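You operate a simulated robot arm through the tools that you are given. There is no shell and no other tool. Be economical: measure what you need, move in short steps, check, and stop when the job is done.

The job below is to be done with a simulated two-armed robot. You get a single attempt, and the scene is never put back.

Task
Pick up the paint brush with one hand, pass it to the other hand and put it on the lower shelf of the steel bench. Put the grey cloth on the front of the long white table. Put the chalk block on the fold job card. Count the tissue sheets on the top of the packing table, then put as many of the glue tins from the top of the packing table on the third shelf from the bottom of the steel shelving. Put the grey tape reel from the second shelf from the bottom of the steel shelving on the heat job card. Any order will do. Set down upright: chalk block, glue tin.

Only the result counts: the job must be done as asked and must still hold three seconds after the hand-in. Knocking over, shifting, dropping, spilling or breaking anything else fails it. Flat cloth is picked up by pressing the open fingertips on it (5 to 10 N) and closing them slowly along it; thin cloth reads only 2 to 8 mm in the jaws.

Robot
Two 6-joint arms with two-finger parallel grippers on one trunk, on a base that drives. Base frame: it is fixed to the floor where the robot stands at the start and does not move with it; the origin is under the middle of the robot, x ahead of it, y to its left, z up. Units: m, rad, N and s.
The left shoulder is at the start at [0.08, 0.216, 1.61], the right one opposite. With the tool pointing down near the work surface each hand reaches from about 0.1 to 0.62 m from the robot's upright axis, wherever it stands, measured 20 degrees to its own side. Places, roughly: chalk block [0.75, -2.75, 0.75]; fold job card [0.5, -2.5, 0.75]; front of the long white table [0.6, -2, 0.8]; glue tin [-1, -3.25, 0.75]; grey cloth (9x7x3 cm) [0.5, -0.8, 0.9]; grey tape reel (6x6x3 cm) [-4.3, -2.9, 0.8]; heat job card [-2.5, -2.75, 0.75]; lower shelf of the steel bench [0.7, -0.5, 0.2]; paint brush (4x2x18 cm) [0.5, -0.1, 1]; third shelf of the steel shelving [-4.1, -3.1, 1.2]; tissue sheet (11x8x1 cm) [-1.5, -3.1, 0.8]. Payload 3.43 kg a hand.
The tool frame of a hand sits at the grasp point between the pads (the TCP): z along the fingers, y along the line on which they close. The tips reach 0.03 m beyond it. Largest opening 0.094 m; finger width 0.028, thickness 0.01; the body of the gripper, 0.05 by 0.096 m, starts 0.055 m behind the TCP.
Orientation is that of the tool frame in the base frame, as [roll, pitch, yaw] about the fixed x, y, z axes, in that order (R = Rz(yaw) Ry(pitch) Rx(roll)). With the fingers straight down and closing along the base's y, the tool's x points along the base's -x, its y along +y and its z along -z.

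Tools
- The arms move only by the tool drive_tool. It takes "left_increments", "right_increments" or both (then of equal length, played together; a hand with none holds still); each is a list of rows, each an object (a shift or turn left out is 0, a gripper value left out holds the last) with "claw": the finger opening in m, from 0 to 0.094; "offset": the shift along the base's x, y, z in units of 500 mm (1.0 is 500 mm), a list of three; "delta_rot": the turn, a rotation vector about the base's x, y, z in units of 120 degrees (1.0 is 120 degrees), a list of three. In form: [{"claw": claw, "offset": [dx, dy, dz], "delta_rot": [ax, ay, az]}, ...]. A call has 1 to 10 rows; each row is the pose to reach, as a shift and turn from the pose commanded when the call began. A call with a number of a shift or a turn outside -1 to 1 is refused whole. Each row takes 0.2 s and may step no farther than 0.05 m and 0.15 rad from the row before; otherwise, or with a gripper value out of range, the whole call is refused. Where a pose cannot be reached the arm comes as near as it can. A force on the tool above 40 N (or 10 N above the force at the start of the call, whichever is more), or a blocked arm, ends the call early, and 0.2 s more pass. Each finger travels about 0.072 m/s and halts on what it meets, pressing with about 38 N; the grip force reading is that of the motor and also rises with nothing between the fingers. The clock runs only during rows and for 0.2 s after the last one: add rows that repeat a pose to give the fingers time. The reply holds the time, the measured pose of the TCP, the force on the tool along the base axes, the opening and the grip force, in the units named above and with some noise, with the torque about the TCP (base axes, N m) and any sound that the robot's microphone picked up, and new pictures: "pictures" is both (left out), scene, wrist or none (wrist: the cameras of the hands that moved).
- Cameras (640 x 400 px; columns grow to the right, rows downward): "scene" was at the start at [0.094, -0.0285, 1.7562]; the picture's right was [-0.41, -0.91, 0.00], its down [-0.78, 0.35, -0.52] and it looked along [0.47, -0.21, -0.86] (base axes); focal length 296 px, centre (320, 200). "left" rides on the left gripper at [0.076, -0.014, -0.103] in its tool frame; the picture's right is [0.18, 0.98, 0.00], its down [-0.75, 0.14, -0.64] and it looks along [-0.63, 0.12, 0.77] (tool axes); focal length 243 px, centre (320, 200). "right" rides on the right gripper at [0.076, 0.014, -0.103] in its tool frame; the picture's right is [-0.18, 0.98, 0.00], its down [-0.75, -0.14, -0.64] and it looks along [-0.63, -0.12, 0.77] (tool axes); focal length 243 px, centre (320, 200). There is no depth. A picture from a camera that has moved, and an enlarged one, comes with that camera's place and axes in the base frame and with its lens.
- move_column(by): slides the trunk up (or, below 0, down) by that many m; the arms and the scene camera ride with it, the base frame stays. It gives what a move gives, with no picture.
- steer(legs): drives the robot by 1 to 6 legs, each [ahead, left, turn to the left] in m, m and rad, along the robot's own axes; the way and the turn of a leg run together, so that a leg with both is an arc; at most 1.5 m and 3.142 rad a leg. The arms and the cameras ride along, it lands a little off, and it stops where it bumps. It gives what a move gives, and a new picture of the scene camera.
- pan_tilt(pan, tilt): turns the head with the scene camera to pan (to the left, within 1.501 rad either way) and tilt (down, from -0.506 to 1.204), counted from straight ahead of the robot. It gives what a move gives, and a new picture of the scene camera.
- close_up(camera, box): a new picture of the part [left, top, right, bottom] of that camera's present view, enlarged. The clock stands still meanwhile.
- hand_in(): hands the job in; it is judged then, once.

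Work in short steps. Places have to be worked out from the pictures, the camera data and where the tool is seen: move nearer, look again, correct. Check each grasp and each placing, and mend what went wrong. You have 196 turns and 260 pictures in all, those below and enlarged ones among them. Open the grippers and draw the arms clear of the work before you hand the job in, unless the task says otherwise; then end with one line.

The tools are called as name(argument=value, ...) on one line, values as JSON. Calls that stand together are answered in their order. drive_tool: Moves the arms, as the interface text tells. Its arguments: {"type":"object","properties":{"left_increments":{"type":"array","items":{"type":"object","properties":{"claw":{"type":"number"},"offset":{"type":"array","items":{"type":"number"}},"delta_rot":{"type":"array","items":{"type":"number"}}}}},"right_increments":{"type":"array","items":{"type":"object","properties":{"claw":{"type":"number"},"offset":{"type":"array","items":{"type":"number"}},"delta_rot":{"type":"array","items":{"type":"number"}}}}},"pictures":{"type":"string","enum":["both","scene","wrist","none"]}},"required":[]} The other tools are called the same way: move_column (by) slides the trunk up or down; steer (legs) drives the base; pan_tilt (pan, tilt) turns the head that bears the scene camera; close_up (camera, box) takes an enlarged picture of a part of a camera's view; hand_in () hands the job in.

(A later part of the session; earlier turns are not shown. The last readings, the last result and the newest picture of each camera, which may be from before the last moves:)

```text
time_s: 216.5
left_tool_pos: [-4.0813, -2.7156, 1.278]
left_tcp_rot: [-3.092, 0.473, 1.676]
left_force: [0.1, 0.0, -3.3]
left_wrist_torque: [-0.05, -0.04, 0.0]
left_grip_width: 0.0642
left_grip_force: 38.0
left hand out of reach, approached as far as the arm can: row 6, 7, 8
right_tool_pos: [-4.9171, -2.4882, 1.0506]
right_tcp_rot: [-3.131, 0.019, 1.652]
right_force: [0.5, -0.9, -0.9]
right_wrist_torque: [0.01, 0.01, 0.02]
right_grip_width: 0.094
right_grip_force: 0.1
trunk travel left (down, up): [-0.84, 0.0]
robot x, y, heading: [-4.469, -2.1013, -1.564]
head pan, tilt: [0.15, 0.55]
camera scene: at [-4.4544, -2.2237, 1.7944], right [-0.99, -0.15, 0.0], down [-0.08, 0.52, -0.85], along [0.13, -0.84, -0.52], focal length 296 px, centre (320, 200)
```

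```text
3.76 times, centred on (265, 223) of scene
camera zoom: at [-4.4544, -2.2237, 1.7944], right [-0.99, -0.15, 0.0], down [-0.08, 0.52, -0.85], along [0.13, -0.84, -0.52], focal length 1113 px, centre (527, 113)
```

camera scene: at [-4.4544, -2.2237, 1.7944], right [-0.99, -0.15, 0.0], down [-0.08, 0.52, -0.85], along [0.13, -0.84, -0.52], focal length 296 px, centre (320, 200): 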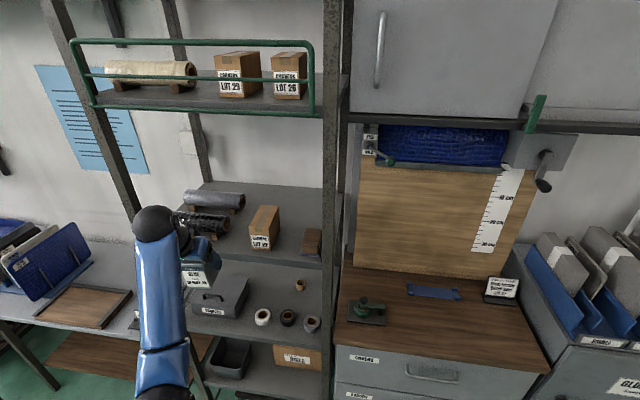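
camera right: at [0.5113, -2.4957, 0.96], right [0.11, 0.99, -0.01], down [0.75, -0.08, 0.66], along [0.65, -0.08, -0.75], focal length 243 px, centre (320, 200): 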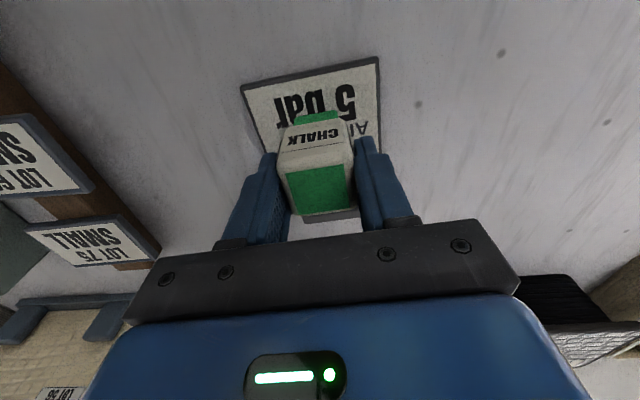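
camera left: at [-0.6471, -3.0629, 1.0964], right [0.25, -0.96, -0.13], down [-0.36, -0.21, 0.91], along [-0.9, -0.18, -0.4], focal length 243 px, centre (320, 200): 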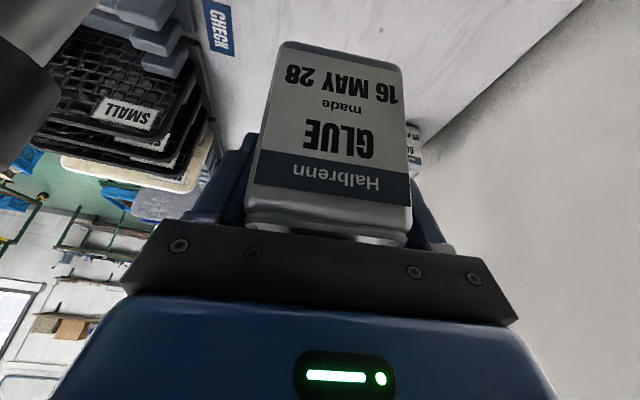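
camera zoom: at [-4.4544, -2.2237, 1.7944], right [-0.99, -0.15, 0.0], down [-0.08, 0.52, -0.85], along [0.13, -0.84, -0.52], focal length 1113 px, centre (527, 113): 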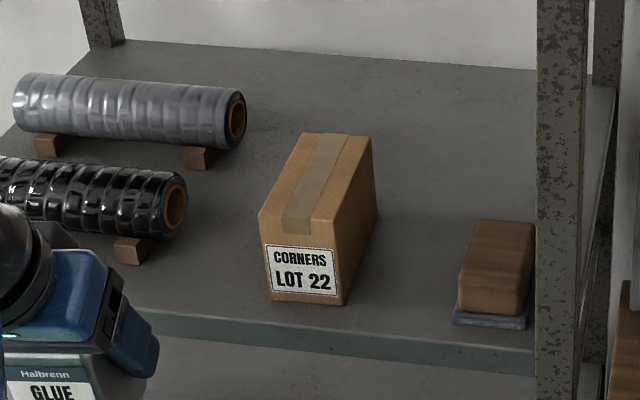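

The front gaps (8–9 cm) are too tight for placing with this grip; the area behind the box is free, but needs a flatter hand. I'll regrasp the tin later with a flatter tilt at the packing table. First I fetch the grey reel (≈(-4.315,-2.916) on shelf 2) with the right hand: pull the left back and drive left 0.42 m, tilting the right hand.

drive_tool(left_increments=[{"offset": [0, 0.08, -0.06]}, {"offset": [0, 0.16, -0.12]}, {"offset": [0, 0.22, -0.2]}, {"offset": [0, 0.22, -0.2]}, {"offset": [0, 0.22, -0.2]}, {"offset": [0, 0.22, -0.2]}], right_increments=[{"delta_rot": [-0.0625, 0, 0]}, {"delta_rot": [-0.125, 0, 0]}, {"delta_rot": [-0.1875, 0, 0]}, {"delta_rot": [-0.25, 0, 0]}, {"delta_rot": [-0.3125, 0, 0]}, {"delta_rot": [-0.375, 0, 0], "claw": 0.07}], pictures="none")

steer(legs=[[0, 0.44, 0]])

drive_tool(right_increments=[{"delta_rot": [0, 0, -0.05]}, {"delta_rot": [0, 0, -0.11]}, {"delta_rot": [0, 0, -0.17]}, {"delta_rot": [0, 0, -0.22]}], pictures="none")

move_column(by=-0.2)

```text
time_s: 217.9
left_tool_pos: [-4.0826, -2.6041, 1.1793]
left_tcp_rot: [-3.088, 0.474, 1.676]
left_force: [-0.2, 0.0, -3.2]
left_wrist_torque: [-0.01, -0.01, -0.05]
left_grip_width: 0.0642
left_grip_force: 37.8
right_tool_pos: [-4.9163, -2.4868, 1.0505]
right_tcp_rot: [-3.048, 0.804, 1.685]
right_force: [-0.1, -0.5, -0.3]
right_wrist_torque: [-0.02, -0.02, 0.0]
right_grip_width: 0.07
right_grip_force: 0.0
trunk travel left (down, up): [-0.84, 0.0]
robot x, y, heading: [-4.4691, -2.1005, -1.566]
head pan, tilt: [0.15, 0.55]
```

```text
time_s: 220.5
left_tool_pos: [-3.6487, -2.603, 1.1792]
left_tcp_rot: [-3.095, 0.471, 1.676]
left_force: [0.2, 0.5, -3.3]
left_wrist_torque: [-0.02, -0.03, 0.06]
left_grip_width: 0.0641
left_grip_force: 37.6
right_tool_pos: [-4.4808, -2.4848, 1.0502]
right_tcp_rot: [-3.052, 0.802, 1.684]
right_force: [-0.7, -0.4, -0.9]
right_wrist_torque: [-0.01, -0.01, 0.0]
right_grip_width: 0.07
right_grip_force: 0.0
trunk travel left (down, up): [-0.84, 0.0]
robot x, y, heading: [-4.0335, -2.0977, -1.566]
head pan, tilt: [0.15, 0.55]
camera scene: at [-4.0201, -2.2198, 1.7946], right [-0.99, -0.15, 0.0], down [-0.08, 0.52, -0.85], along [0.13, -0.84, -0.52], focal length 296 px, centre (320, 200)
```

scene: 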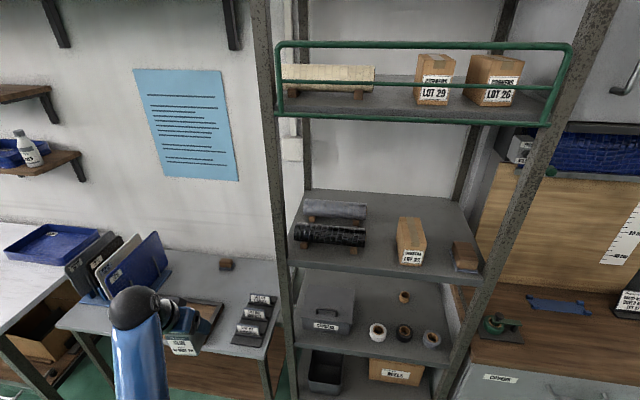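

```text
time_s: 221.7
left_tool_pos: [-3.6441, -2.6025, 1.1781]
left_tcp_rot: [-3.089, 0.467, 1.678]
left_force: [-1.1, -0.4, -2.9]
left_wrist_torque: [-0.05, -0.01, 0.0]
left_grip_width: 0.0643
left_grip_force: 38.1
right_tool_pos: [-4.4956, -2.5047, 1.0731]
right_tcp_rot: [-3.018, 0.854, 1.249]
right_force: [-0.9, 0.0, 0.8]
right_wrist_torque: [-0.01, -0.01, 0.0]
right_grip_width: 0.0701
right_grip_force: 0.1
trunk travel left (down, up): [-0.84, 0.0]
robot x, y, heading: [-4.0306, -2.0963, -1.573]
head pan, tilt: [0.15, 0.55]
stopped in row 4 (right hand): the arm was blocked; the commanded pose is now the measured one
```

```text
time_s: 223.9
left_tool_pos: [-3.6442, -2.6023, 0.9772]
left_tcp_rot: [-3.088, 0.469, 1.678]
left_force: [0.0, 0.2, -3.1]
left_wrist_torque: [-0.03, 0.01, -0.01]
left_grip_width: 0.0641
left_grip_force: 38.0
right_tool_pos: [-4.4959, -2.504, 0.8733]
right_tcp_rot: [-3.016, 0.855, 1.248]
right_force: [0.2, 0.1, 0.3]
right_wrist_torque: [-0.01, 0.0, -0.03]
right_grip_width: 0.0697
right_grip_force: 0.1
trunk travel left (down, up): [-0.64, 0.2]
robot x, y, heading: [-4.0302, -2.0973, -1.562]
head pan, tilt: [0.15, 0.55]
```

The right hand points ahead-down with a slight azimuth. I move it to a pre-approach point in front of the reel: (-4.275,-2.79,0.94).

drive_tool(right_increments=[{"offset": [0.055, -0.07, 0.017]}, {"offset": [0.11, -0.14, 0.034]}, {"offset": [0.166, -0.214, 0.05]}, {"offset": [0.22, -0.286, 0.07]}, {"offset": [0.276, -0.357, 0.085]}, {"offset": [0.331, -0.429, 0.1]}, {"offset": [0.386, -0.5, 0.12]}, {"offset": [0.442, -0.572, 0.138]}, {"offset": [0.442, -0.572, 0.138]}], pictures="both")

```text
time_s: 225.9
left_tool_pos: [-3.6449, -2.6016, 0.979]
left_tcp_rot: [-3.09, 0.471, 1.677]
left_force: [0.3, -0.9, -2.9]
left_wrist_torque: [-0.03, 0.03, 0.0]
left_grip_width: 0.0642
left_grip_force: 38.1
right_tool_pos: [-4.2749, -2.7852, 0.9413]
right_tcp_rot: [-3.018, 0.853, 1.247]
right_force: [0.1, -0.3, 0.5]
right_wrist_torque: [0.0, -0.04, -0.01]
right_grip_width: 0.07
right_grip_force: 0.1
trunk travel left (down, up): [-0.64, 0.2]
robot x, y, heading: [-4.0322, -2.0959, -1.566]
head pan, tilt: [0.15, 0.55]
camera scene: at [-4.0168, -2.2193, 1.5946], right [-0.99, -0.15, 0.0], down [-0.08, 0.52, -0.85], along [0.13, -0.84, -0.52], focal length 296 px, centre (320, 200)
camera right: at [-4.2102, -2.6752, 0.9503], right [0.86, -0.51, 0.06], down [-0.06, 0.02, 1.0], along [-0.51, -0.86, -0.02], focal length 243 px, centre (320, 200)
```

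scene: 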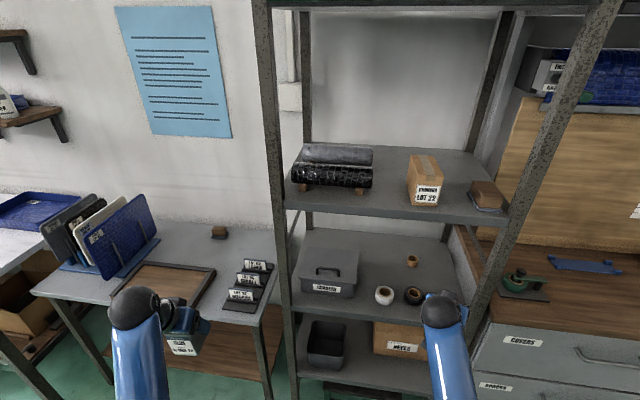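
right: 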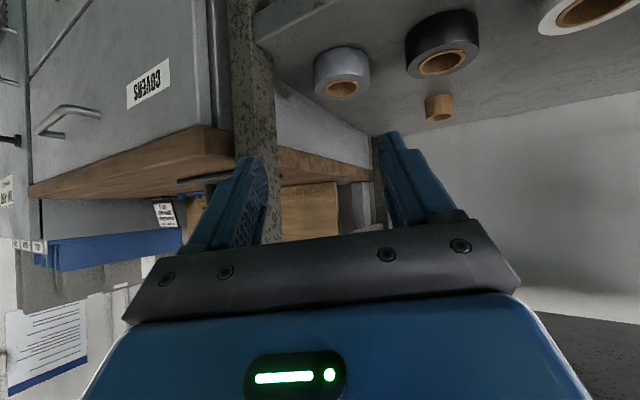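

Reel centre ≈(-4.314,-2.911). I advance along the tool axis to (-4.310,-2.900,0.838).

drive_tool(right_increments=[{"offset": [-0.018, -0.058, -0.05]}, {"offset": [-0.036, -0.116, -0.1]}, {"offset": [-0.053, -0.172, -0.154]}, {"offset": [-0.07, -0.23, -0.2]}, {"offset": [-0.07, -0.23, -0.207]}, {"offset": [-0.07, -0.23, -0.207]}], pictures="wrist")

```text
time_s: 227.3
left_tool_pos: [-3.6451, -2.6024, 0.9789]
left_tcp_rot: [-3.089, 0.469, 1.678]
left_force: [0.1, -0.1, -3.8]
left_wrist_torque: [-0.02, 0.0, 0.02]
left_grip_width: 0.0641
left_grip_force: 37.9
right_tool_pos: [-4.308, -2.9029, 0.8365]
right_tcp_rot: [-3.02, 0.854, 1.247]
right_force: [0.4, 0.7, -0.2]
right_wrist_torque: [0.0, 0.02, -0.03]
right_grip_width: 0.07
right_grip_force: 0.1
trunk travel left (down, up): [-0.64, 0.2]
robot x, y, heading: [-4.0311, -2.0997, -1.565]
head pan, tilt: [0.15, 0.55]
camera right: at [-4.2439, -2.792, 0.8462], right [0.86, -0.51, 0.06], down [-0.06, 0.02, 1.0], along [-0.51, -0.86, -0.02], focal length 243 px, centre (320, 200)
```

right: 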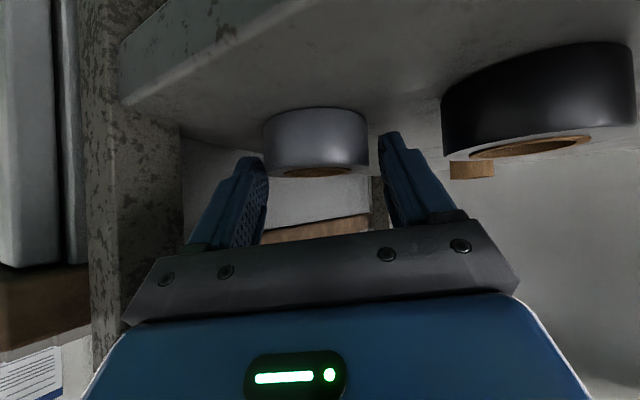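

The reel is between the fingertips. I lower 4 mm and close.

drive_tool(right_increments=[{"offset": [-0.002, -0.008, -0.012]}, {"offset": [-0.002, -0.008, -0.012], "claw": 0.06}, {"offset": [-0.002, -0.008, -0.012], "claw": 0.05}, {"offset": [-0.002, -0.008, -0.012], "claw": 0.04}, {"offset": [-0.002, -0.008, -0.012], "claw": 0.04}], pictures="wrist")

```text
time_s: 228.5
left_tool_pos: [-3.6438, -2.6015, 0.9781]
left_tcp_rot: [-3.09, 0.468, 1.679]
left_force: [0.0, -0.8, -3.0]
left_wrist_torque: [-0.02, -0.01, 0.0]
left_grip_width: 0.0641
left_grip_force: 37.5
right_tool_pos: [-4.3089, -2.9078, 0.8319]
right_tcp_rot: [-3.019, 0.855, 1.249]
right_force: [1.5, -3.7, 8.6]
right_wrist_torque: [-0.25, -0.21, -0.03]
right_grip_width: 0.0547
right_grip_force: 37.6
trunk travel left (down, up): [-0.64, 0.2]
robot x, y, heading: [-4.0309, -2.101, -1.567]
head pan, tilt: [0.15, 0.55]
camera right: at [-4.2443, -2.7974, 0.8419], right [0.86, -0.51, 0.06], down [-0.06, 0.02, 1.0], along [-0.51, -0.86, -0.01], focal length 243 px, centre (320, 200)
```

right: 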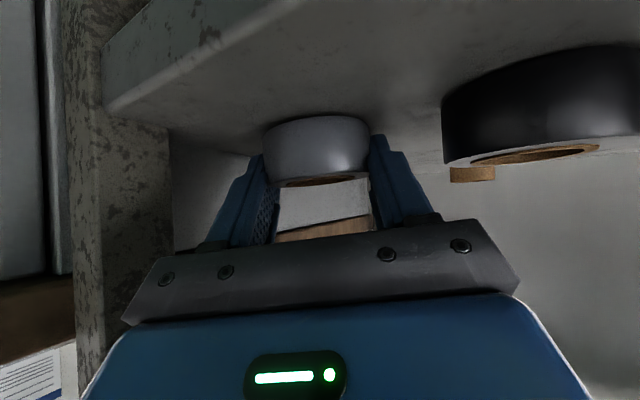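

Closed on the reel (0.055 m). I lift 3 cm and check.

drive_tool(right_increments=[{"offset": [0, 0, 0.03]}, {"offset": [0, 0, 0.06]}, {"offset": [0, 0, 0.08]}], pictures="wrist")

```text
time_s: 229.3
left_tool_pos: [-3.6458, -2.6033, 0.9781]
left_tcp_rot: [-3.089, 0.468, 1.677]
left_force: [-0.5, 0.1, -4.0]
left_wrist_torque: [-0.02, 0.01, 0.0]
left_grip_width: 0.0641
left_grip_force: 37.5
right_tool_pos: [-4.3086, -2.9072, 0.8712]
right_tcp_rot: [-3.019, 0.85, 1.248]
right_force: [0.5, -0.3, -0.5]
right_wrist_torque: [0.0, 0.02, -0.01]
right_grip_width: 0.055
right_grip_force: 38.1
trunk travel left (down, up): [-0.64, 0.2]
robot x, y, heading: [-4.0357, -2.0987, -1.568]
head pan, tilt: [0.15, 0.55]
camera right: at [-4.2443, -2.7969, 0.8806], right [0.86, -0.51, 0.06], down [-0.06, 0.01, 1.0], along [-0.51, -0.86, -0.02], focal length 243 px, centre (320, 200)
```

right: 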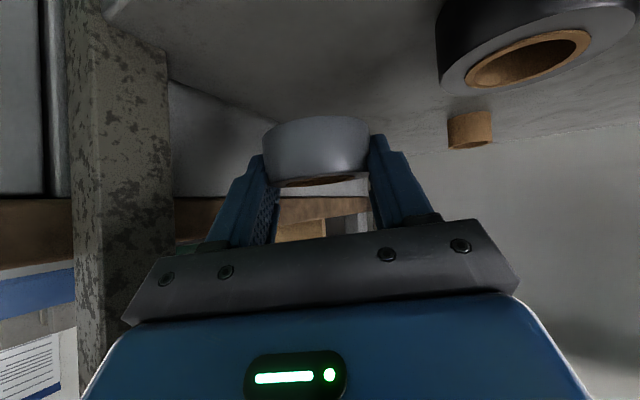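

The reel is lifted. I withdraw the right hand from the shelf.

drive_tool(right_increments=[{"offset": [0.02, 0.07, 0.02]}, {"offset": [0.04, 0.14, 0.04]}, {"offset": [0.065, 0.22, 0.06]}, {"offset": [0.09, 0.3, 0.08]}, {"offset": [0.115, 0.38, 0.1]}, {"offset": [0.08, 0.45, 0.12]}, {"offset": [0.03, 0.52, 0.14]}, {"offset": [-0.02, 0.58, 0.16]}], pictures="none")

move_column(by=0.2)

steer(legs=[[0, 0.8, 0], [0, 0.8, 0]])

```text
time_s: 231.1
left_tool_pos: [-3.6458, -2.6012, 0.9801]
left_tcp_rot: [-3.091, 0.47, 1.677]
left_force: [0.2, -0.2, -3.7]
left_wrist_torque: [-0.07, -0.04, -0.01]
left_grip_width: 0.0641
left_grip_force: 37.6
right_tool_pos: [-4.3188, -2.6167, 0.9543]
right_tcp_rot: [-3.018, 0.853, 1.248]
right_force: [1.1, 0.8, -0.8]
right_wrist_torque: [0.01, 0.01, -0.02]
right_grip_width: 0.0547
right_grip_force: 38.1
trunk travel left (down, up): [-0.64, 0.2]
robot x, y, heading: [-4.0318, -2.0996, -1.565]
head pan, tilt: [0.15, 0.55]
```

```text
time_s: 233.3
left_tool_pos: [-3.6454, -2.6019, 1.1785]
left_tcp_rot: [-3.089, 0.47, 1.678]
left_force: [0.2, -0.5, -3.3]
left_wrist_torque: [-0.03, 0.02, 0.04]
left_grip_width: 0.064
left_grip_force: 38.0
right_tool_pos: [-4.3187, -2.6176, 1.153]
right_tcp_rot: [-3.019, 0.853, 1.248]
right_force: [-0.2, -0.4, -1.2]
right_wrist_torque: [0.01, 0.0, -0.02]
right_grip_width: 0.0547
right_grip_force: 38.0
trunk travel left (down, up): [-0.84, 0.0]
robot x, y, heading: [-4.0319, -2.0985, -1.565]
head pan, tilt: [0.15, 0.55]
```

```text
time_s: 241.4
left_tool_pos: [-2.0448, -2.5798, 1.1782]
left_tcp_rot: [-3.092, 0.471, 1.692]
left_force: [-0.2, -0.8, -3.4]
left_wrist_torque: [-0.04, 0.02, 0.01]
left_grip_width: 0.064
left_grip_force: 38.4
right_tool_pos: [-2.7202, -2.605, 1.1532]
right_tcp_rot: [-3.02, 0.85, 1.262]
right_force: [-0.3, -0.1, -0.8]
right_wrist_torque: [-0.02, 0.0, 0.02]
right_grip_width: 0.0545
right_grip_force: 37.5
trunk travel left (down, up): [-0.84, 0.0]
robot x, y, heading: [-2.44, -2.0834, -1.551]
head pan, tilt: [0.15, 0.55]
camera scene: at [-2.4241, -2.2032, 1.7946], right [-0.99, -0.17, 0.0], down [-0.09, 0.52, -0.85], along [0.14, -0.84, -0.52], focal length 296 px, centre (320, 200)
```

scene: 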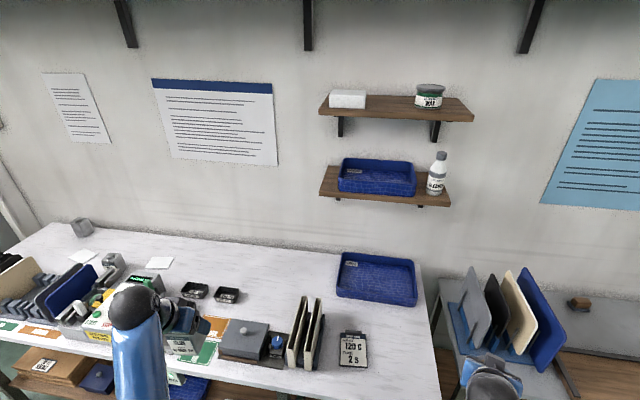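

Heat card centre ≈(-2.441,-2.83). I drive left 0.24 m and ahead 0.15 m, then straighten the right hand's azimuth above the card.

steer(legs=[[0, 0.24, -0.02], [0.15, 0, 0]])

drive_tool(right_increments=[{"offset": [0.02, 0, -0.06], "delta_rot": [0, 0, 0.05]}, {"offset": [0.04, 0, -0.14], "delta_rot": [0, 0, 0.1]}, {"offset": [0.05, 0, -0.22], "delta_rot": [0, 0, 0.15]}, {"offset": [0.06, 0, -0.3], "delta_rot": [0, 0, 0.15]}, {"offset": [0.08, -0.03, -0.38], "delta_rot": [0, 0, 0.15]}, {"offset": [0.08, -0.06, -0.46], "delta_rot": [0, 0, 0.15]}], pictures="both")

```text
time_s: 244.2
left_tool_pos: [-1.8145, -2.7313, 1.1791]
left_tcp_rot: [-3.089, 0.472, 1.68]
left_force: [-1.0, 0.6, -2.9]
left_wrist_torque: [-0.05, -0.03, 0.01]
left_grip_width: 0.0642
left_grip_force: 37.5
right_tool_pos: [-2.4902, -2.7476, 1.155]
right_tcp_rot: [-3.017, 0.854, 1.25]
right_force: [-0.3, -0.4, -0.4]
right_wrist_torque: [-0.02, -0.01, 0.02]
right_grip_width: 0.0547
right_grip_force: 38.2
trunk travel left (down, up): [-0.84, 0.0]
robot x, y, heading: [-2.2073, -2.2308, -1.563]
head pan, tilt: [0.15, 0.55]
camera scene: at [-2.1867, -2.3469, 1.795], right [-0.99, -0.15, 0.0], down [-0.08, 0.51, -0.85], along [0.13, -0.84, -0.52], focal length 296 px, centre (320, 200)
```

scene: 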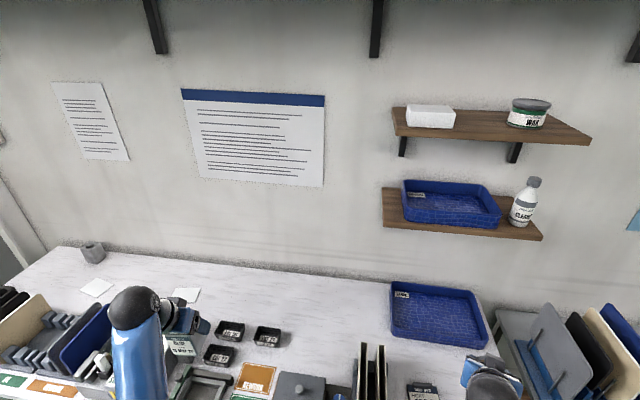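

```text
time_s: 245.6
left_tool_pos: [-1.8159, -2.7344, 1.1779]
left_tcp_rot: [-3.09, 0.467, 1.679]
left_force: [0.5, -0.4, -3.1]
left_wrist_torque: [-0.01, 0.02, -0.02]
left_grip_width: 0.0642
left_grip_force: 38.4
right_tool_pos: [-2.4508, -2.778, 0.9216]
right_tcp_rot: [-3.017, 0.851, 1.563]
right_force: [0.5, -0.5, -0.5]
right_wrist_torque: [0.02, -0.02, -0.02]
right_grip_width: 0.0548
right_grip_force: 37.9
trunk travel left (down, up): [-0.84, 0.0]
robot x, y, heading: [-2.2048, -2.2321, -1.562]
head pan, tilt: [0.15, 0.55]
camera scene: at [-2.1884, -2.3538, 1.7945], right [-0.99, -0.15, 0.0], down [-0.08, 0.52, -0.85], along [0.13, -0.84, -0.52], focal length 296 px, centre (320, 200)
camera right: at [-2.423, -2.6529, 0.9314], right [0.97, -0.22, 0.06], down [-0.06, 0.0, 1.0], along [-0.22, -0.98, -0.02], focal length 243 px, centre (320, 200)
```

scene: 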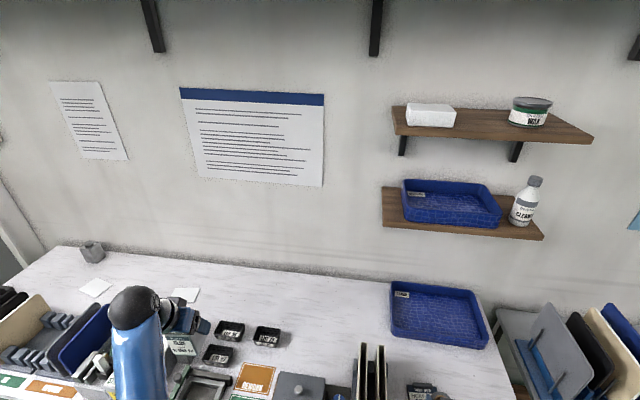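
right: 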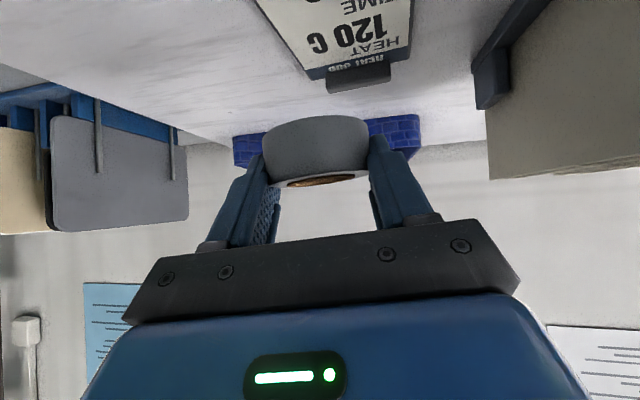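

The card's far edge is at y≈-2.91, so its centre is ≈(-2.442,-2.842). I bring the reel over it and lower to contact.

drive_tool(right_increments=[{"offset": [0.01, -0.064, 0]}, {"offset": [0.018, -0.126, -0.04]}, {"offset": [0.018, -0.126, -0.12]}, {"offset": [0.018, -0.126, -0.166]}, {"offset": [0.018, -0.126, -0.178]}, {"offset": [0.018, -0.126, -0.188]}, {"offset": [0.018, -0.126, -0.196]}, {"offset": [0.018, -0.126, -0.204]}], pictures="wrist")

```text
time_s: 246.8
left_tool_pos: [-1.8166, -2.7286, 1.1803]
left_tcp_rot: [-3.087, 0.47, 1.676]
left_force: [0.0, -0.1, -2.5]
left_wrist_torque: [-0.01, -0.05, -0.01]
left_grip_width: 0.0642
left_grip_force: 38.5
right_tool_pos: [-2.4431, -2.8464, 0.8451]
right_tcp_rot: [-3.021, 0.876, 1.562]
right_force: [1.9, 14.0, 28.3]
right_wrist_torque: [-0.57, -0.62, 0.3]
right_grip_width: 0.0547
right_grip_force: 38.4
trunk travel left (down, up): [-0.84, 0.0]
robot x, y, heading: [-2.2059, -2.231, -1.563]
head pan, tilt: [0.15, 0.55]
stopped in row 6 (right hand): the force on the tool passed its limit at 41 N (the readings are from after the stop); the commanded pose is now the measured one
camera right: at [-2.4139, -2.7215, 0.852], right [0.97, -0.22, 0.07], down [-0.06, 0.02, 1.0], along [-0.22, -0.98, 0.01], focal length 243 px, centre (320, 200)
```

right: 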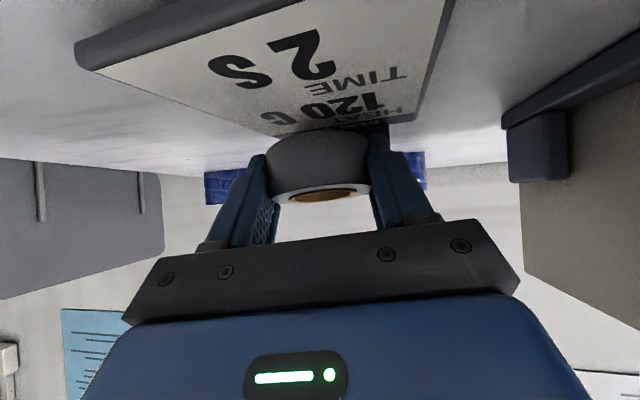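

Contact at TCP 0.845, consistent with the reel standing on the card if the packing table is at ≈0.80. I ease up 2 mm, open and withdraw slightly up-back to see.

drive_tool(right_increments=[{"offset": [0, 0, 0.006]}, {"offset": [0, 0, 0.006], "claw": 0.062}, {"offset": [0, 0, 0.006], "claw": 0.07}, {"offset": [0, 0, 0.006], "claw": 0.07}, {"offset": [0, 0.05, 0.05]}, {"offset": [0, 0.11, 0.11]}, {"offset": [0, 0.17, 0.17]}, {"offset": [0, 0.23, 0.23]}], pictures="wrist")

```text
time_s: 248.6
left_tool_pos: [-1.8162, -2.7324, 1.1794]
left_tcp_rot: [-3.09, 0.468, 1.677]
left_force: [0.0, 0.1, -3.1]
left_wrist_torque: [-0.04, -0.02, -0.02]
left_grip_width: 0.0641
left_grip_force: 37.7
right_tool_pos: [-2.4438, -2.7322, 0.9551]
right_tcp_rot: [-3.018, 0.862, 1.562]
right_force: [0.5, -0.1, 0.4]
right_wrist_torque: [0.02, 0.0, -0.03]
right_grip_width: 0.0701
right_grip_force: 0.1
trunk travel left (down, up): [-0.84, 0.0]
robot x, y, heading: [-2.2064, -2.2306, -1.568]
head pan, tilt: [0.15, 0.55]
camera right: at [-2.4165, -2.6073, 0.9622], right [0.97, -0.22, 0.06], down [-0.06, 0.01, 1.0], along [-0.22, -0.98, -0.01], focal length 243 px, centre (320, 200)
```

right: 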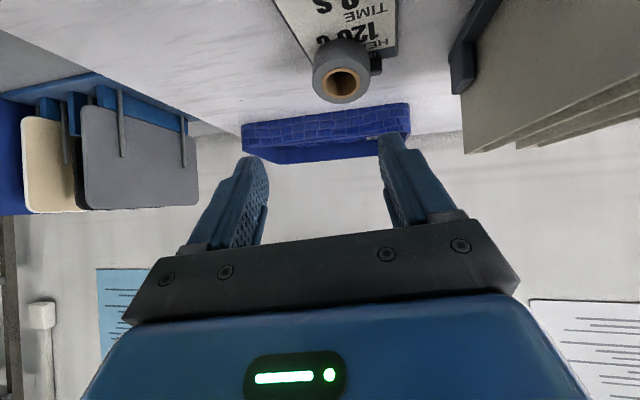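

I zoom to see how the reel sits relative to the card and its clip.

close_up(camera="right", box=[260, 0, 440, 120])

pan_tilt(pan=-0.2, tilt=0.9)

```text
3.33 times, centred on (350, 60) of right
camera zoom: at [-2.4165, -2.6073, 0.9622], right [0.97, -0.22, 0.06], down [-0.06, 0.01, 1.0], along [-0.22, -0.98, -0.01], focal length 809 px, centre (220, 667)
```

zoom: 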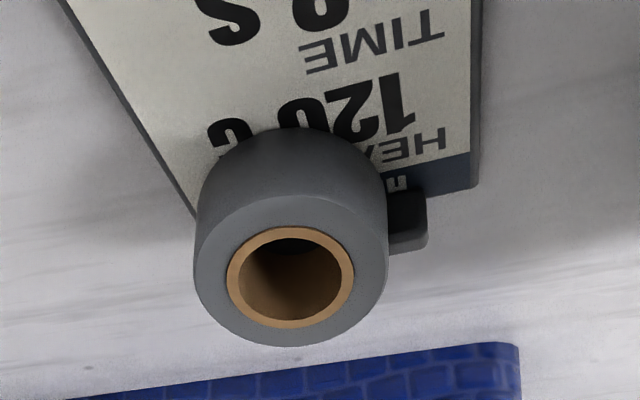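

```text
time_s: 249.4
left_tool_pos: [-1.8171, -2.7326, 1.1791]
left_tcp_rot: [-3.091, 0.469, 1.676]
left_force: [-0.2, -0.3, -4.1]
left_wrist_torque: [-0.01, 0.03, -0.01]
left_grip_width: 0.0643
left_grip_force: 37.7
right_tool_pos: [-2.4444, -2.7338, 0.9534]
right_tcp_rot: [-3.02, 0.865, 1.563]
right_force: [-0.5, 0.8, 0.3]
right_wrist_torque: [-0.02, 0.0, -0.04]
right_grip_width: 0.0699
right_grip_force: 0.1
trunk travel left (down, up): [-0.84, 0.0]
robot x, y, heading: [-2.2077, -2.2317, -1.566]
head pan, tilt: [-0.201, 0.901]
camera scene: at [-2.2172, -2.3373, 1.7653], right [-0.98, 0.19, 0.0], down [0.15, 0.77, -0.62], along [-0.12, -0.61, -0.78], focal length 296 px, centre (320, 200)
```

scene: 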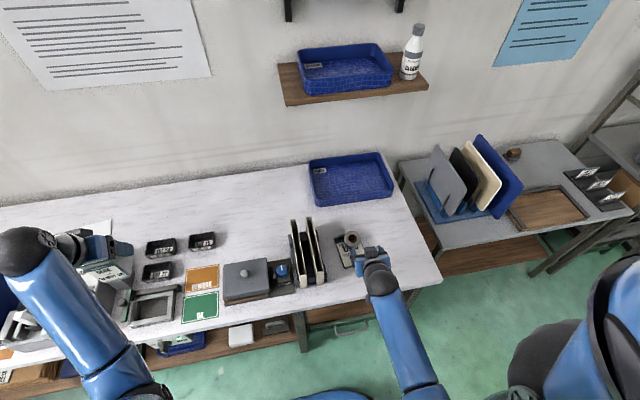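

The reel sits on the card's far end, against the clip. I regrasp it, lift, and shift it 4 cm nearer and 1.2 cm in +x.

drive_tool(right_increments=[{"offset": [0, -0.06, -0.06]}, {"offset": [0, -0.12, -0.12]}, {"offset": [0, -0.18, -0.17]}, {"offset": [0, -0.226, -0.212]}, {"offset": [0, -0.226, -0.212], "claw": 0.06}, {"offset": [0, -0.226, -0.212], "claw": 0.045}, {"offset": [0, -0.226, -0.212], "claw": 0.04}, {"offset": [0, -0.226, -0.18], "claw": 0.04}, {"offset": [0.012, -0.19, -0.15], "claw": 0.04}, {"offset": [0.026, -0.146, -0.15], "claw": 0.04}], pictures="wrist")

```text
time_s: 251.6
left_tool_pos: [-1.817, -2.7325, 1.1786]
left_tcp_rot: [-3.09, 0.471, 1.677]
left_force: [-0.2, 0.1, -3.2]
left_wrist_torque: [-0.01, -0.01, -0.04]
left_grip_width: 0.0641
left_grip_force: 37.6
right_tool_pos: [-2.4294, -2.8055, 0.8804]
right_tcp_rot: [-3.02, 0.866, 1.562]
right_force: [0.0, -0.4, 0.1]
right_wrist_torque: [0.04, -0.03, 0.01]
right_grip_width: 0.0552
right_grip_force: 37.6
trunk travel left (down, up): [-0.84, 0.0]
robot x, y, heading: [-2.2035, -2.233, -1.562]
head pan, tilt: [-0.201, 0.901]
camera right: at [-2.402, -2.6791, 0.8879], right [0.97, -0.22, 0.06], down [-0.06, 0.01, 1.0], along [-0.22, -0.98, 0.0], focal length 243 px, centre (320, 200)
```

right: 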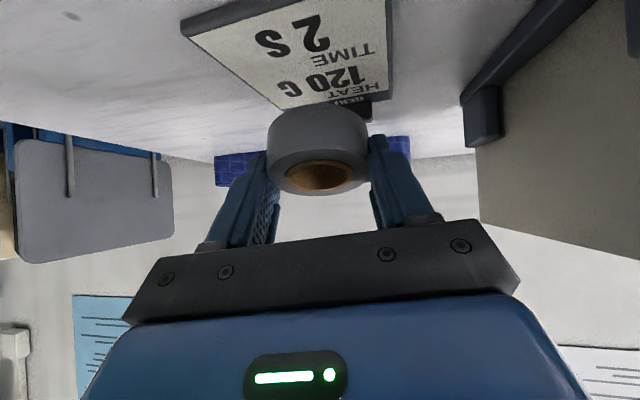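

The reel is now over the card's middle. I lower to contact and release.

drive_tool(right_increments=[{"offset": [-0.004, -0.006, -0.05]}, {"offset": [-0.004, -0.006, -0.07]}, {"offset": [-0.004, -0.006, -0.08]}, {"offset": [-0.004, -0.006, -0.09]}, {"offset": [-0.004, -0.006, -0.1]}, {"offset": [-0.004, -0.006, -0.11]}, {"offset": [-0.004, -0.006, -0.12]}], pictures="none")

```text
time_s: 252.6
left_tool_pos: [-1.8165, -2.7331, 1.1769]
left_tcp_rot: [-3.09, 0.466, 1.677]
left_force: [-0.1, -0.5, -3.3]
left_wrist_torque: [0.04, 0.0, 0.02]
left_grip_width: 0.0644
left_grip_force: 37.8
right_tool_pos: [-2.432, -2.8159, 0.8472]
right_tcp_rot: [-3.023, 0.888, 1.561]
right_force: [0.5, 6.6, 22.2]
right_wrist_torque: [0.43, -0.25, 0.06]
right_grip_width: 0.0549
right_grip_force: 37.6
trunk travel left (down, up): [-0.84, 0.0]
robot x, y, heading: [-2.2079, -2.2318, -1.571]
head pan, tilt: [-0.201, 0.901]
stopped in row 4 (right hand): the force on the tool passed its limit at 42 N (the readings are from after the stop); the commanded pose is now the measured one
```

Same contact height, so that is the card surface. Release and withdraw.

drive_tool(right_increments=[{"offset": [0, 0, 0.006], "claw": 0.058}, {"offset": [0, 0, 0.006], "claw": 0.066}, {"offset": [0, 0, 0.006], "claw": 0.07}, {"offset": [0, 0, 0.006], "claw": 0.07}, {"offset": [0, 0.03, 0.06]}, {"offset": [0, 0.08, 0.12]}, {"offset": [0, 0.14, 0.18]}, {"offset": [0, 0.2, 0.25]}], pictures="none")

close_up(camera="right", box=[220, 0, 460, 150])

```text
time_s: 254.4
left_tool_pos: [-1.8185, -2.7329, 1.1792]
left_tcp_rot: [-3.09, 0.47, 1.678]
left_force: [0.0, -0.3, -3.0]
left_wrist_torque: [-0.03, -0.02, 0.01]
left_grip_width: 0.0642
left_grip_force: 38.3
right_tool_pos: [-2.4326, -2.7112, 0.9682]
right_tcp_rot: [-3.022, 0.88, 1.56]
right_force: [0.7, 0.1, -0.1]
right_wrist_torque: [-0.02, -0.01, -0.02]
right_grip_width: 0.0698
right_grip_force: 0.1
trunk travel left (down, up): [-0.84, 0.0]
robot x, y, heading: [-2.2072, -2.234, -1.574]
head pan, tilt: [-0.201, 0.901]
```

```text
2.67 times, centred on (340, 75) of right
camera zoom: at [-2.4055, -2.5856, 0.9744], right [0.97, -0.22, 0.07], down [-0.06, 0.02, 1.0], along [-0.22, -0.98, 0.01], focal length 647 px, centre (267, 533)
```

zoom: 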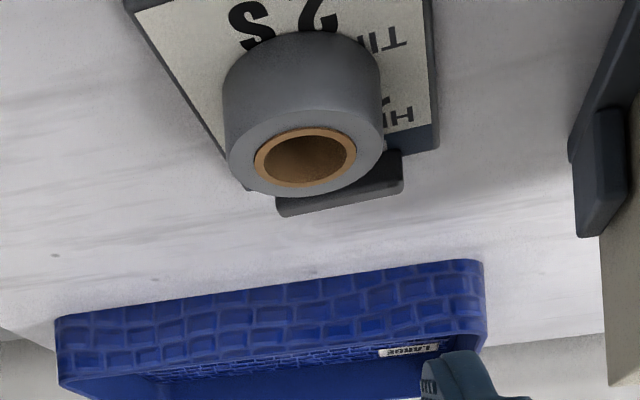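

The reel stands properly on the heat card. Now I set tin A down temporarily on the flat OK/REWORK mats at about (-1.905,-2.77) so the right hand can take it with a flatter grip. First move over it and look.

drive_tool(left_increments=[{"offset": [-0.06, -0.02, -0.06]}, {"offset": [-0.12, -0.04, -0.13]}, {"offset": [-0.17, -0.07, -0.2]}, {"offset": [-0.17, -0.07, -0.29]}, {"offset": [-0.17, -0.07, -0.37]}, {"offset": [-0.17, -0.07, -0.4]}], right_increments=[{"offset": [0, 0.06, 0.03]}, {"offset": [0, 0.12, 0.06]}, {"offset": [0, 0.18, 0.09]}, {"offset": [0, 0.18, 0.09]}, {"offset": [0, 0.18, 0.09]}, {"offset": [0, 0.18, 0.09]}], pictures="none")

pan_tilt(pan=0.45, tilt=0.9)

close_up(camera="left", box=[0, 0, 640, 400])

```text
time_s: 255.8
left_tool_pos: [-1.9037, -2.769, 0.9772]
left_tcp_rot: [-3.088, 0.469, 1.676]
left_force: [-0.8, -0.1, -3.3]
left_wrist_torque: [-0.05, 0.02, 0.03]
left_grip_width: 0.0641
left_grip_force: 38.3
right_tool_pos: [-2.4364, -2.6229, 1.0147]
right_tcp_rot: [-3.022, 0.88, 1.561]
right_force: [-0.4, -0.6, 0.3]
right_wrist_torque: [0.01, 0.04, 0.0]
right_grip_width: 0.0701
right_grip_force: 0.0
trunk travel left (down, up): [-0.84, 0.0]
robot x, y, heading: [-2.2061, -2.2366, -1.564]
head pan, tilt: [-0.201, 0.901]
```

```text
time_s: 256.8
left_tool_pos: [-1.9036, -2.7697, 0.9773]
left_tcp_rot: [-3.088, 0.468, 1.677]
left_force: [0.0, 0.5, -2.8]
left_wrist_torque: [-0.02, -0.01, 0.01]
left_grip_width: 0.0639
left_grip_force: 38.0
right_tool_pos: [-2.4362, -2.6235, 1.0145]
right_tcp_rot: [-3.021, 0.88, 1.563]
right_force: [-0.3, -0.1, -0.5]
right_wrist_torque: [0.02, 0.04, -0.02]
right_grip_width: 0.0696
right_grip_force: 0.1
trunk travel left (down, up): [-0.84, 0.0]
robot x, y, heading: [-2.2051, -2.2322, -1.565]
head pan, tilt: [0.45, 0.901]
camera scene: at [-2.1695, -2.3312, 1.7653], right [-0.9, -0.44, 0.0], down [-0.34, 0.7, -0.62], along [0.27, -0.56, -0.78], focal length 296 px, centre (320, 200)
```

scene: 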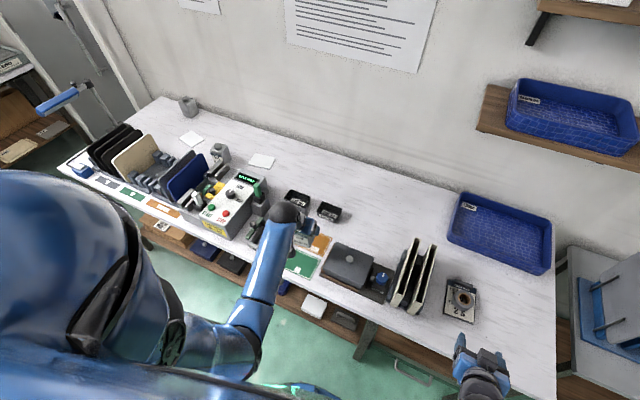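

```text
1.00 times, centred on (320, 200) of left (not enlarged: the box is as wide or as high as the picture)
camera zoom: at [-1.9259, -2.6576, 1.0354], right [0.96, 0.24, -0.13], down [0.21, -0.37, 0.91], along [0.17, -0.9, -0.4], focal length 243 px, centre (320, 200)
```

zoom: 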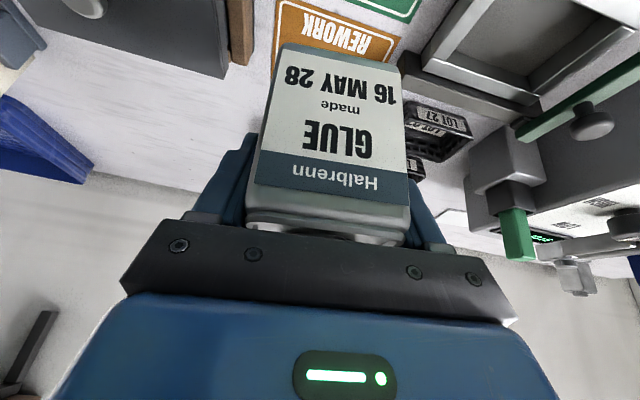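

There is a ~13 cm gap; the tin is nearly centred. I lower it to contact on the mat.

drive_tool(left_increments=[{"offset": [-0.014, 0, -0.08]}, {"offset": [-0.014, 0, -0.16]}, {"offset": [-0.014, 0, -0.22]}, {"offset": [-0.014, 0, -0.234]}, {"offset": [-0.014, 0, -0.246]}, {"offset": [-0.014, 0, -0.258]}, {"offset": [-0.014, 0, -0.27]}, {"offset": [-0.014, 0, -0.282]}], pictures="none")

```text
time_s: 258.5
left_tool_pos: [-1.91, -2.774, 0.8499]
left_tcp_rot: [-3.095, 0.487, 1.674]
left_force: [-2.6, 8.8, 24.7]
left_wrist_torque: [1.24, -0.52, 0.26]
left_grip_width: 0.0641
left_grip_force: 38.3
right_tool_pos: [-2.4357, -2.6223, 1.0135]
right_tcp_rot: [-3.023, 0.882, 1.56]
right_force: [-0.1, -0.5, 0.3]
right_wrist_torque: [0.01, -0.01, 0.01]
right_grip_width: 0.0701
right_grip_force: 0.0
trunk travel left (down, up): [-0.84, 0.0]
robot x, y, heading: [-2.2026, -2.231, -1.569]
head pan, tilt: [0.45, 0.901]
stopped in row 8 (left hand): the force on the tool passed its limit at 54 N (the readings are from after the stop); the commanded pose is now the measured one
```

Contact at TCP 0.850. I open to 0.078 and withdraw along the tool axis, then turn the head camera remains for a view.

drive_tool(left_increments=[{"offset": [0, 0, 0.006], "claw": 0.068}, {"offset": [0, 0, 0.008], "claw": 0.078}, {"offset": [0, 0, 0.008], "claw": 0.078}, {"offset": [0, 0.02, 0.07]}, {"offset": [0, 0.05, 0.15]}, {"offset": [0, 0.09, 0.23]}, {"offset": [0.02, 0.17, 0.27]}, {"offset": [0.05, 0.25, 0.3]}, {"offset": [0.08, 0.33, 0.3]}], pictures="scene")

```text
time_s: 260.5
left_tool_pos: [-1.8701, -2.6068, 0.9946]
left_tcp_rot: [-3.094, 0.483, 1.674]
left_force: [-0.7, 0.0, 0.6]
left_wrist_torque: [0.03, -0.01, 0.01]
left_grip_width: 0.0781
left_grip_force: 0.1
right_tool_pos: [-2.4361, -2.6224, 1.0141]
right_tcp_rot: [-3.02, 0.879, 1.56]
right_force: [-0.4, 0.8, 0.6]
right_wrist_torque: [0.0, -0.02, 0.02]
right_grip_width: 0.0701
right_grip_force: 0.1
trunk travel left (down, up): [-0.84, 0.0]
robot x, y, heading: [-2.2062, -2.2322, -1.563]
head pan, tilt: [0.45, 0.901]
camera scene: at [-2.1704, -2.3289, 1.7655], right [-0.9, -0.44, 0.0], down [-0.34, 0.7, -0.62], along [0.27, -0.56, -0.78], focal length 296 px, centre (320, 200)
```

scene: 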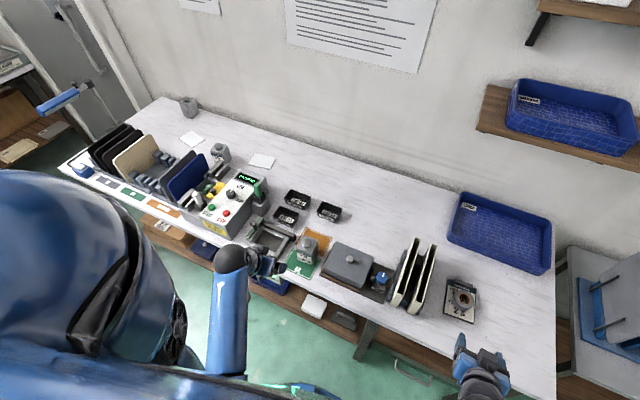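

Tin A stands safely. I strafe left 0.52 m so the right hand faces it, flatten the right hand's tilt and lower it in front of the table.

steer(legs=[[0, 0.525, 0]])

drive_tool(right_increments=[{"offset": [0, 0.02, -0.06], "delta_rot": [-0.04, 0, 0], "claw": 0.08}, {"offset": [0, 0.03, -0.14], "delta_rot": [-0.07, 0, 0]}, {"offset": [0, 0.03, -0.22], "delta_rot": [-0.07, 0, 0]}, {"offset": [0, 0.03, -0.28], "delta_rot": [-0.07, 0, 0]}, {"offset": [0, 0.03, -0.3], "delta_rot": [-0.07, 0, 0]}], pictures="wrist")

```text
time_s: 263.6
left_tool_pos: [-1.341, -2.6059, 0.9944]
left_tcp_rot: [-3.095, 0.481, 1.67]
left_force: [0.3, 0.1, -0.1]
left_wrist_torque: [0.02, -0.03, 0.03]
left_grip_width: 0.078
left_grip_force: 0.0
right_tool_pos: [-1.9075, -2.6216, 1.0131]
right_tcp_rot: [-3.024, 0.88, 1.556]
right_force: [-0.1, 0.6, 0.7]
right_wrist_torque: [-0.02, -0.02, 0.02]
right_grip_width: 0.0701
right_grip_force: 0.1
trunk travel left (down, up): [-0.84, 0.0]
robot x, y, heading: [-1.6759, -2.2272, -1.565]
head pan, tilt: [0.45, 0.901]
camera scene: at [-1.6422, -2.3287, 1.7654], right [-0.9, -0.44, 0.0], down [-0.34, 0.7, -0.62], along [0.27, -0.56, -0.78], focal length 296 px, centre (320, 200)
```

scene: 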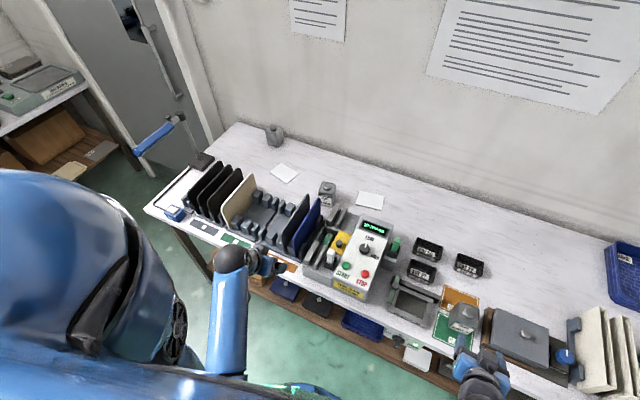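

```text
time_s: 264.8
left_tool_pos: [-1.3381, -2.6067, 0.9932]
left_tcp_rot: [-3.092, 0.482, 1.673]
left_force: [0.6, -0.5, 0.3]
left_wrist_torque: [-0.02, 0.0, 0.0]
left_grip_width: 0.0779
left_grip_force: 0.0
right_tool_pos: [-1.9074, -2.6061, 0.8631]
right_tcp_rot: [-3.026, 1.027, 1.556]
right_force: [0.4, 0.4, 0.8]
right_wrist_torque: [0.02, 0.03, 0.02]
right_grip_width: 0.08
right_grip_force: 0.1
trunk travel left (down, up): [-0.84, 0.0]
robot x, y, heading: [-1.6754, -2.2284, -1.567]
head pan, tilt: [0.45, 0.901]
camera right: at [-1.8785, -2.4799, 0.8507], right [0.97, -0.21, 0.1], down [-0.06, 0.17, 0.98], along [-0.22, -0.96, 0.15], focal length 243 px, centre (320, 200)
```

right: 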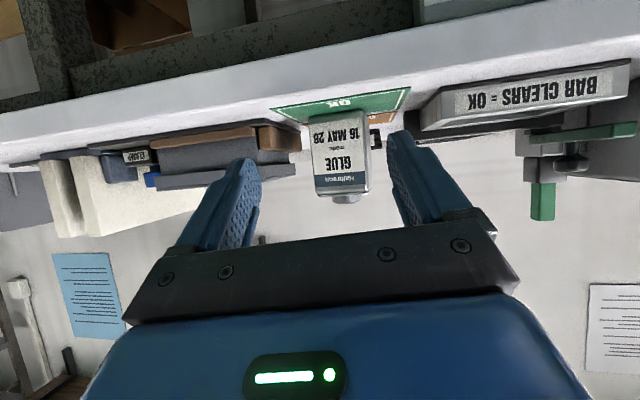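

Tin A: x≈-1.912, z 0.80–0.885. I advance to y≈-2.766 at z≈0.85 and close.

drive_tool(right_increments=[{"offset": [-0.01, -0.08, -0.02]}, {"offset": [-0.011, -0.16, -0.026]}, {"offset": [-0.011, -0.24, -0.026]}, {"offset": [-0.011, -0.32, -0.026]}, {"offset": [-0.011, -0.32, -0.026], "claw": 0.07}, {"offset": [-0.011, -0.32, -0.026], "claw": 0.06}, {"offset": [-0.011, -0.32, -0.026], "claw": 0.05}, {"offset": [-0.011, -0.32, -0.026], "claw": 0.045}], pictures="wrist")

```text
time_s: 266.6
left_tool_pos: [-1.3382, -2.6061, 0.9944]
left_tcp_rot: [-3.092, 0.482, 1.673]
left_force: [-0.1, -0.8, 1.1]
left_wrist_torque: [0.0, -0.01, -0.02]
left_grip_width: 0.0782
left_grip_force: 0.1
right_tool_pos: [-1.9118, -2.7635, 0.8511]
right_tcp_rot: [-3.025, 1.025, 1.556]
right_force: [0.7, 0.3, 1.1]
right_wrist_torque: [0.15, -0.21, -0.04]
right_grip_width: 0.0643
right_grip_force: 37.8
trunk travel left (down, up): [-0.84, 0.0]
robot x, y, heading: [-1.6752, -2.2313, -1.572]
head pan, tilt: [0.45, 0.901]
camera right: at [-1.8835, -2.6397, 0.8384], right [0.97, -0.21, 0.1], down [-0.06, 0.17, 0.98], along [-0.22, -0.96, 0.15], focal length 243 px, centre (320, 200)
```

right: 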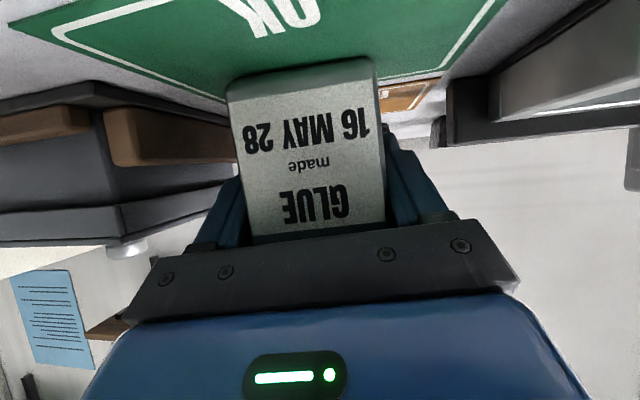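

Gripped. I lift the tin and draw back, then drive around to the table's left end for tin B (turning to face -x), keeping the base at y≈-2.66.

drive_tool(right_increments=[{"offset": [0, 0, 0.08]}, {"offset": [0, 0, 0.17]}, {"offset": [0, 0.02, 0.26]}, {"offset": [0, 0.1, 0.3]}, {"offset": [0, 0.19, 0.32]}, {"offset": [0, 0.28, 0.32]}], left_increments=[{"offset": [0, 0.02, 0]}, {"offset": [0, 0.04, 0.02]}, {"offset": [0, 0.08, 0.04]}, {"offset": [0, 0.12, 0.06]}, {"offset": [0, 0.12, 0.06]}, {"offset": [0, 0.12, 0.06]}], pictures="none")

steer(legs=[[-0.35, 0, 0], [0, 0.85, 0], [0, 0.8, 0], [0, 0, -0.785], [0, 0, -0.785], [0, 0.8, 0]])

```text
time_s: 267.7
left_tool_pos: [-1.3455, -2.6132, 1.053]
left_tcp_rot: [3.11, 0.577, 1.47]
left_force: [-0.1, 0.4, -0.1]
left_wrist_torque: [-0.02, -0.03, -0.05]
left_grip_width: 0.0781
left_grip_force: 0.1
right_tool_pos: [-1.91, -2.698, 1.0008]
right_tcp_rot: [-3.028, 1.028, 1.552]
right_force: [0.2, 0.1, -3.2]
right_wrist_torque: [-0.03, -0.06, 0.01]
right_grip_width: 0.0645
right_grip_force: 37.9
trunk travel left (down, up): [-0.84, 0.0]
robot x, y, heading: [-1.6748, -2.2317, -1.567]
head pan, tilt: [0.45, 0.901]
stopped in row 5 (left hand): the arm was blocked; the commanded pose is now the measured one
```

```text
time_s: 286.0
left_tool_pos: [-0.4135, -2.9956, 1.0577]
left_tcp_rot: [3.106, 0.581, -0.109]
left_force: [0.0, 1.0, 0.1]
left_wrist_torque: [-0.02, 0.02, -0.01]
left_grip_width: 0.0782
left_grip_force: 0.0
right_tool_pos: [-0.4921, -2.4285, 1.0014]
right_tcp_rot: [-3.028, 1.024, -0.028]
right_force: [-0.6, 0.0, -2.9]
right_wrist_torque: [0.04, -0.02, 0.01]
right_grip_width: 0.0641
right_grip_force: 38.5
trunk travel left (down, up): [-0.84, 0.0]
robot x, y, heading: [-0.0231, -2.6731, 3.133]
head pan, tilt: [0.45, 0.901]
camera scene: at [-0.1206, -2.701, 1.7653], right [-0.43, 0.9, 0.0], down [0.71, 0.33, -0.62], along [-0.56, -0.27, -0.78], focal length 296 px, centre (320, 200)
```

scene: 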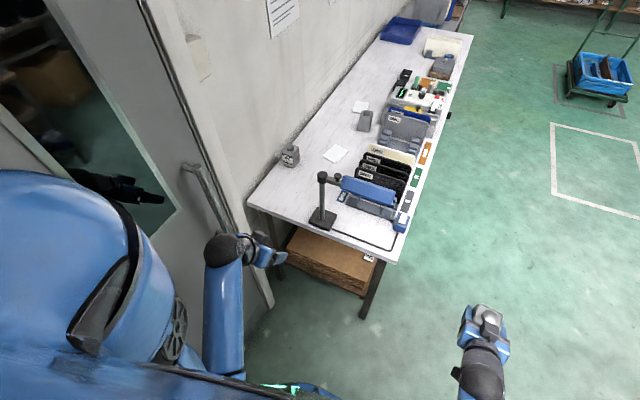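

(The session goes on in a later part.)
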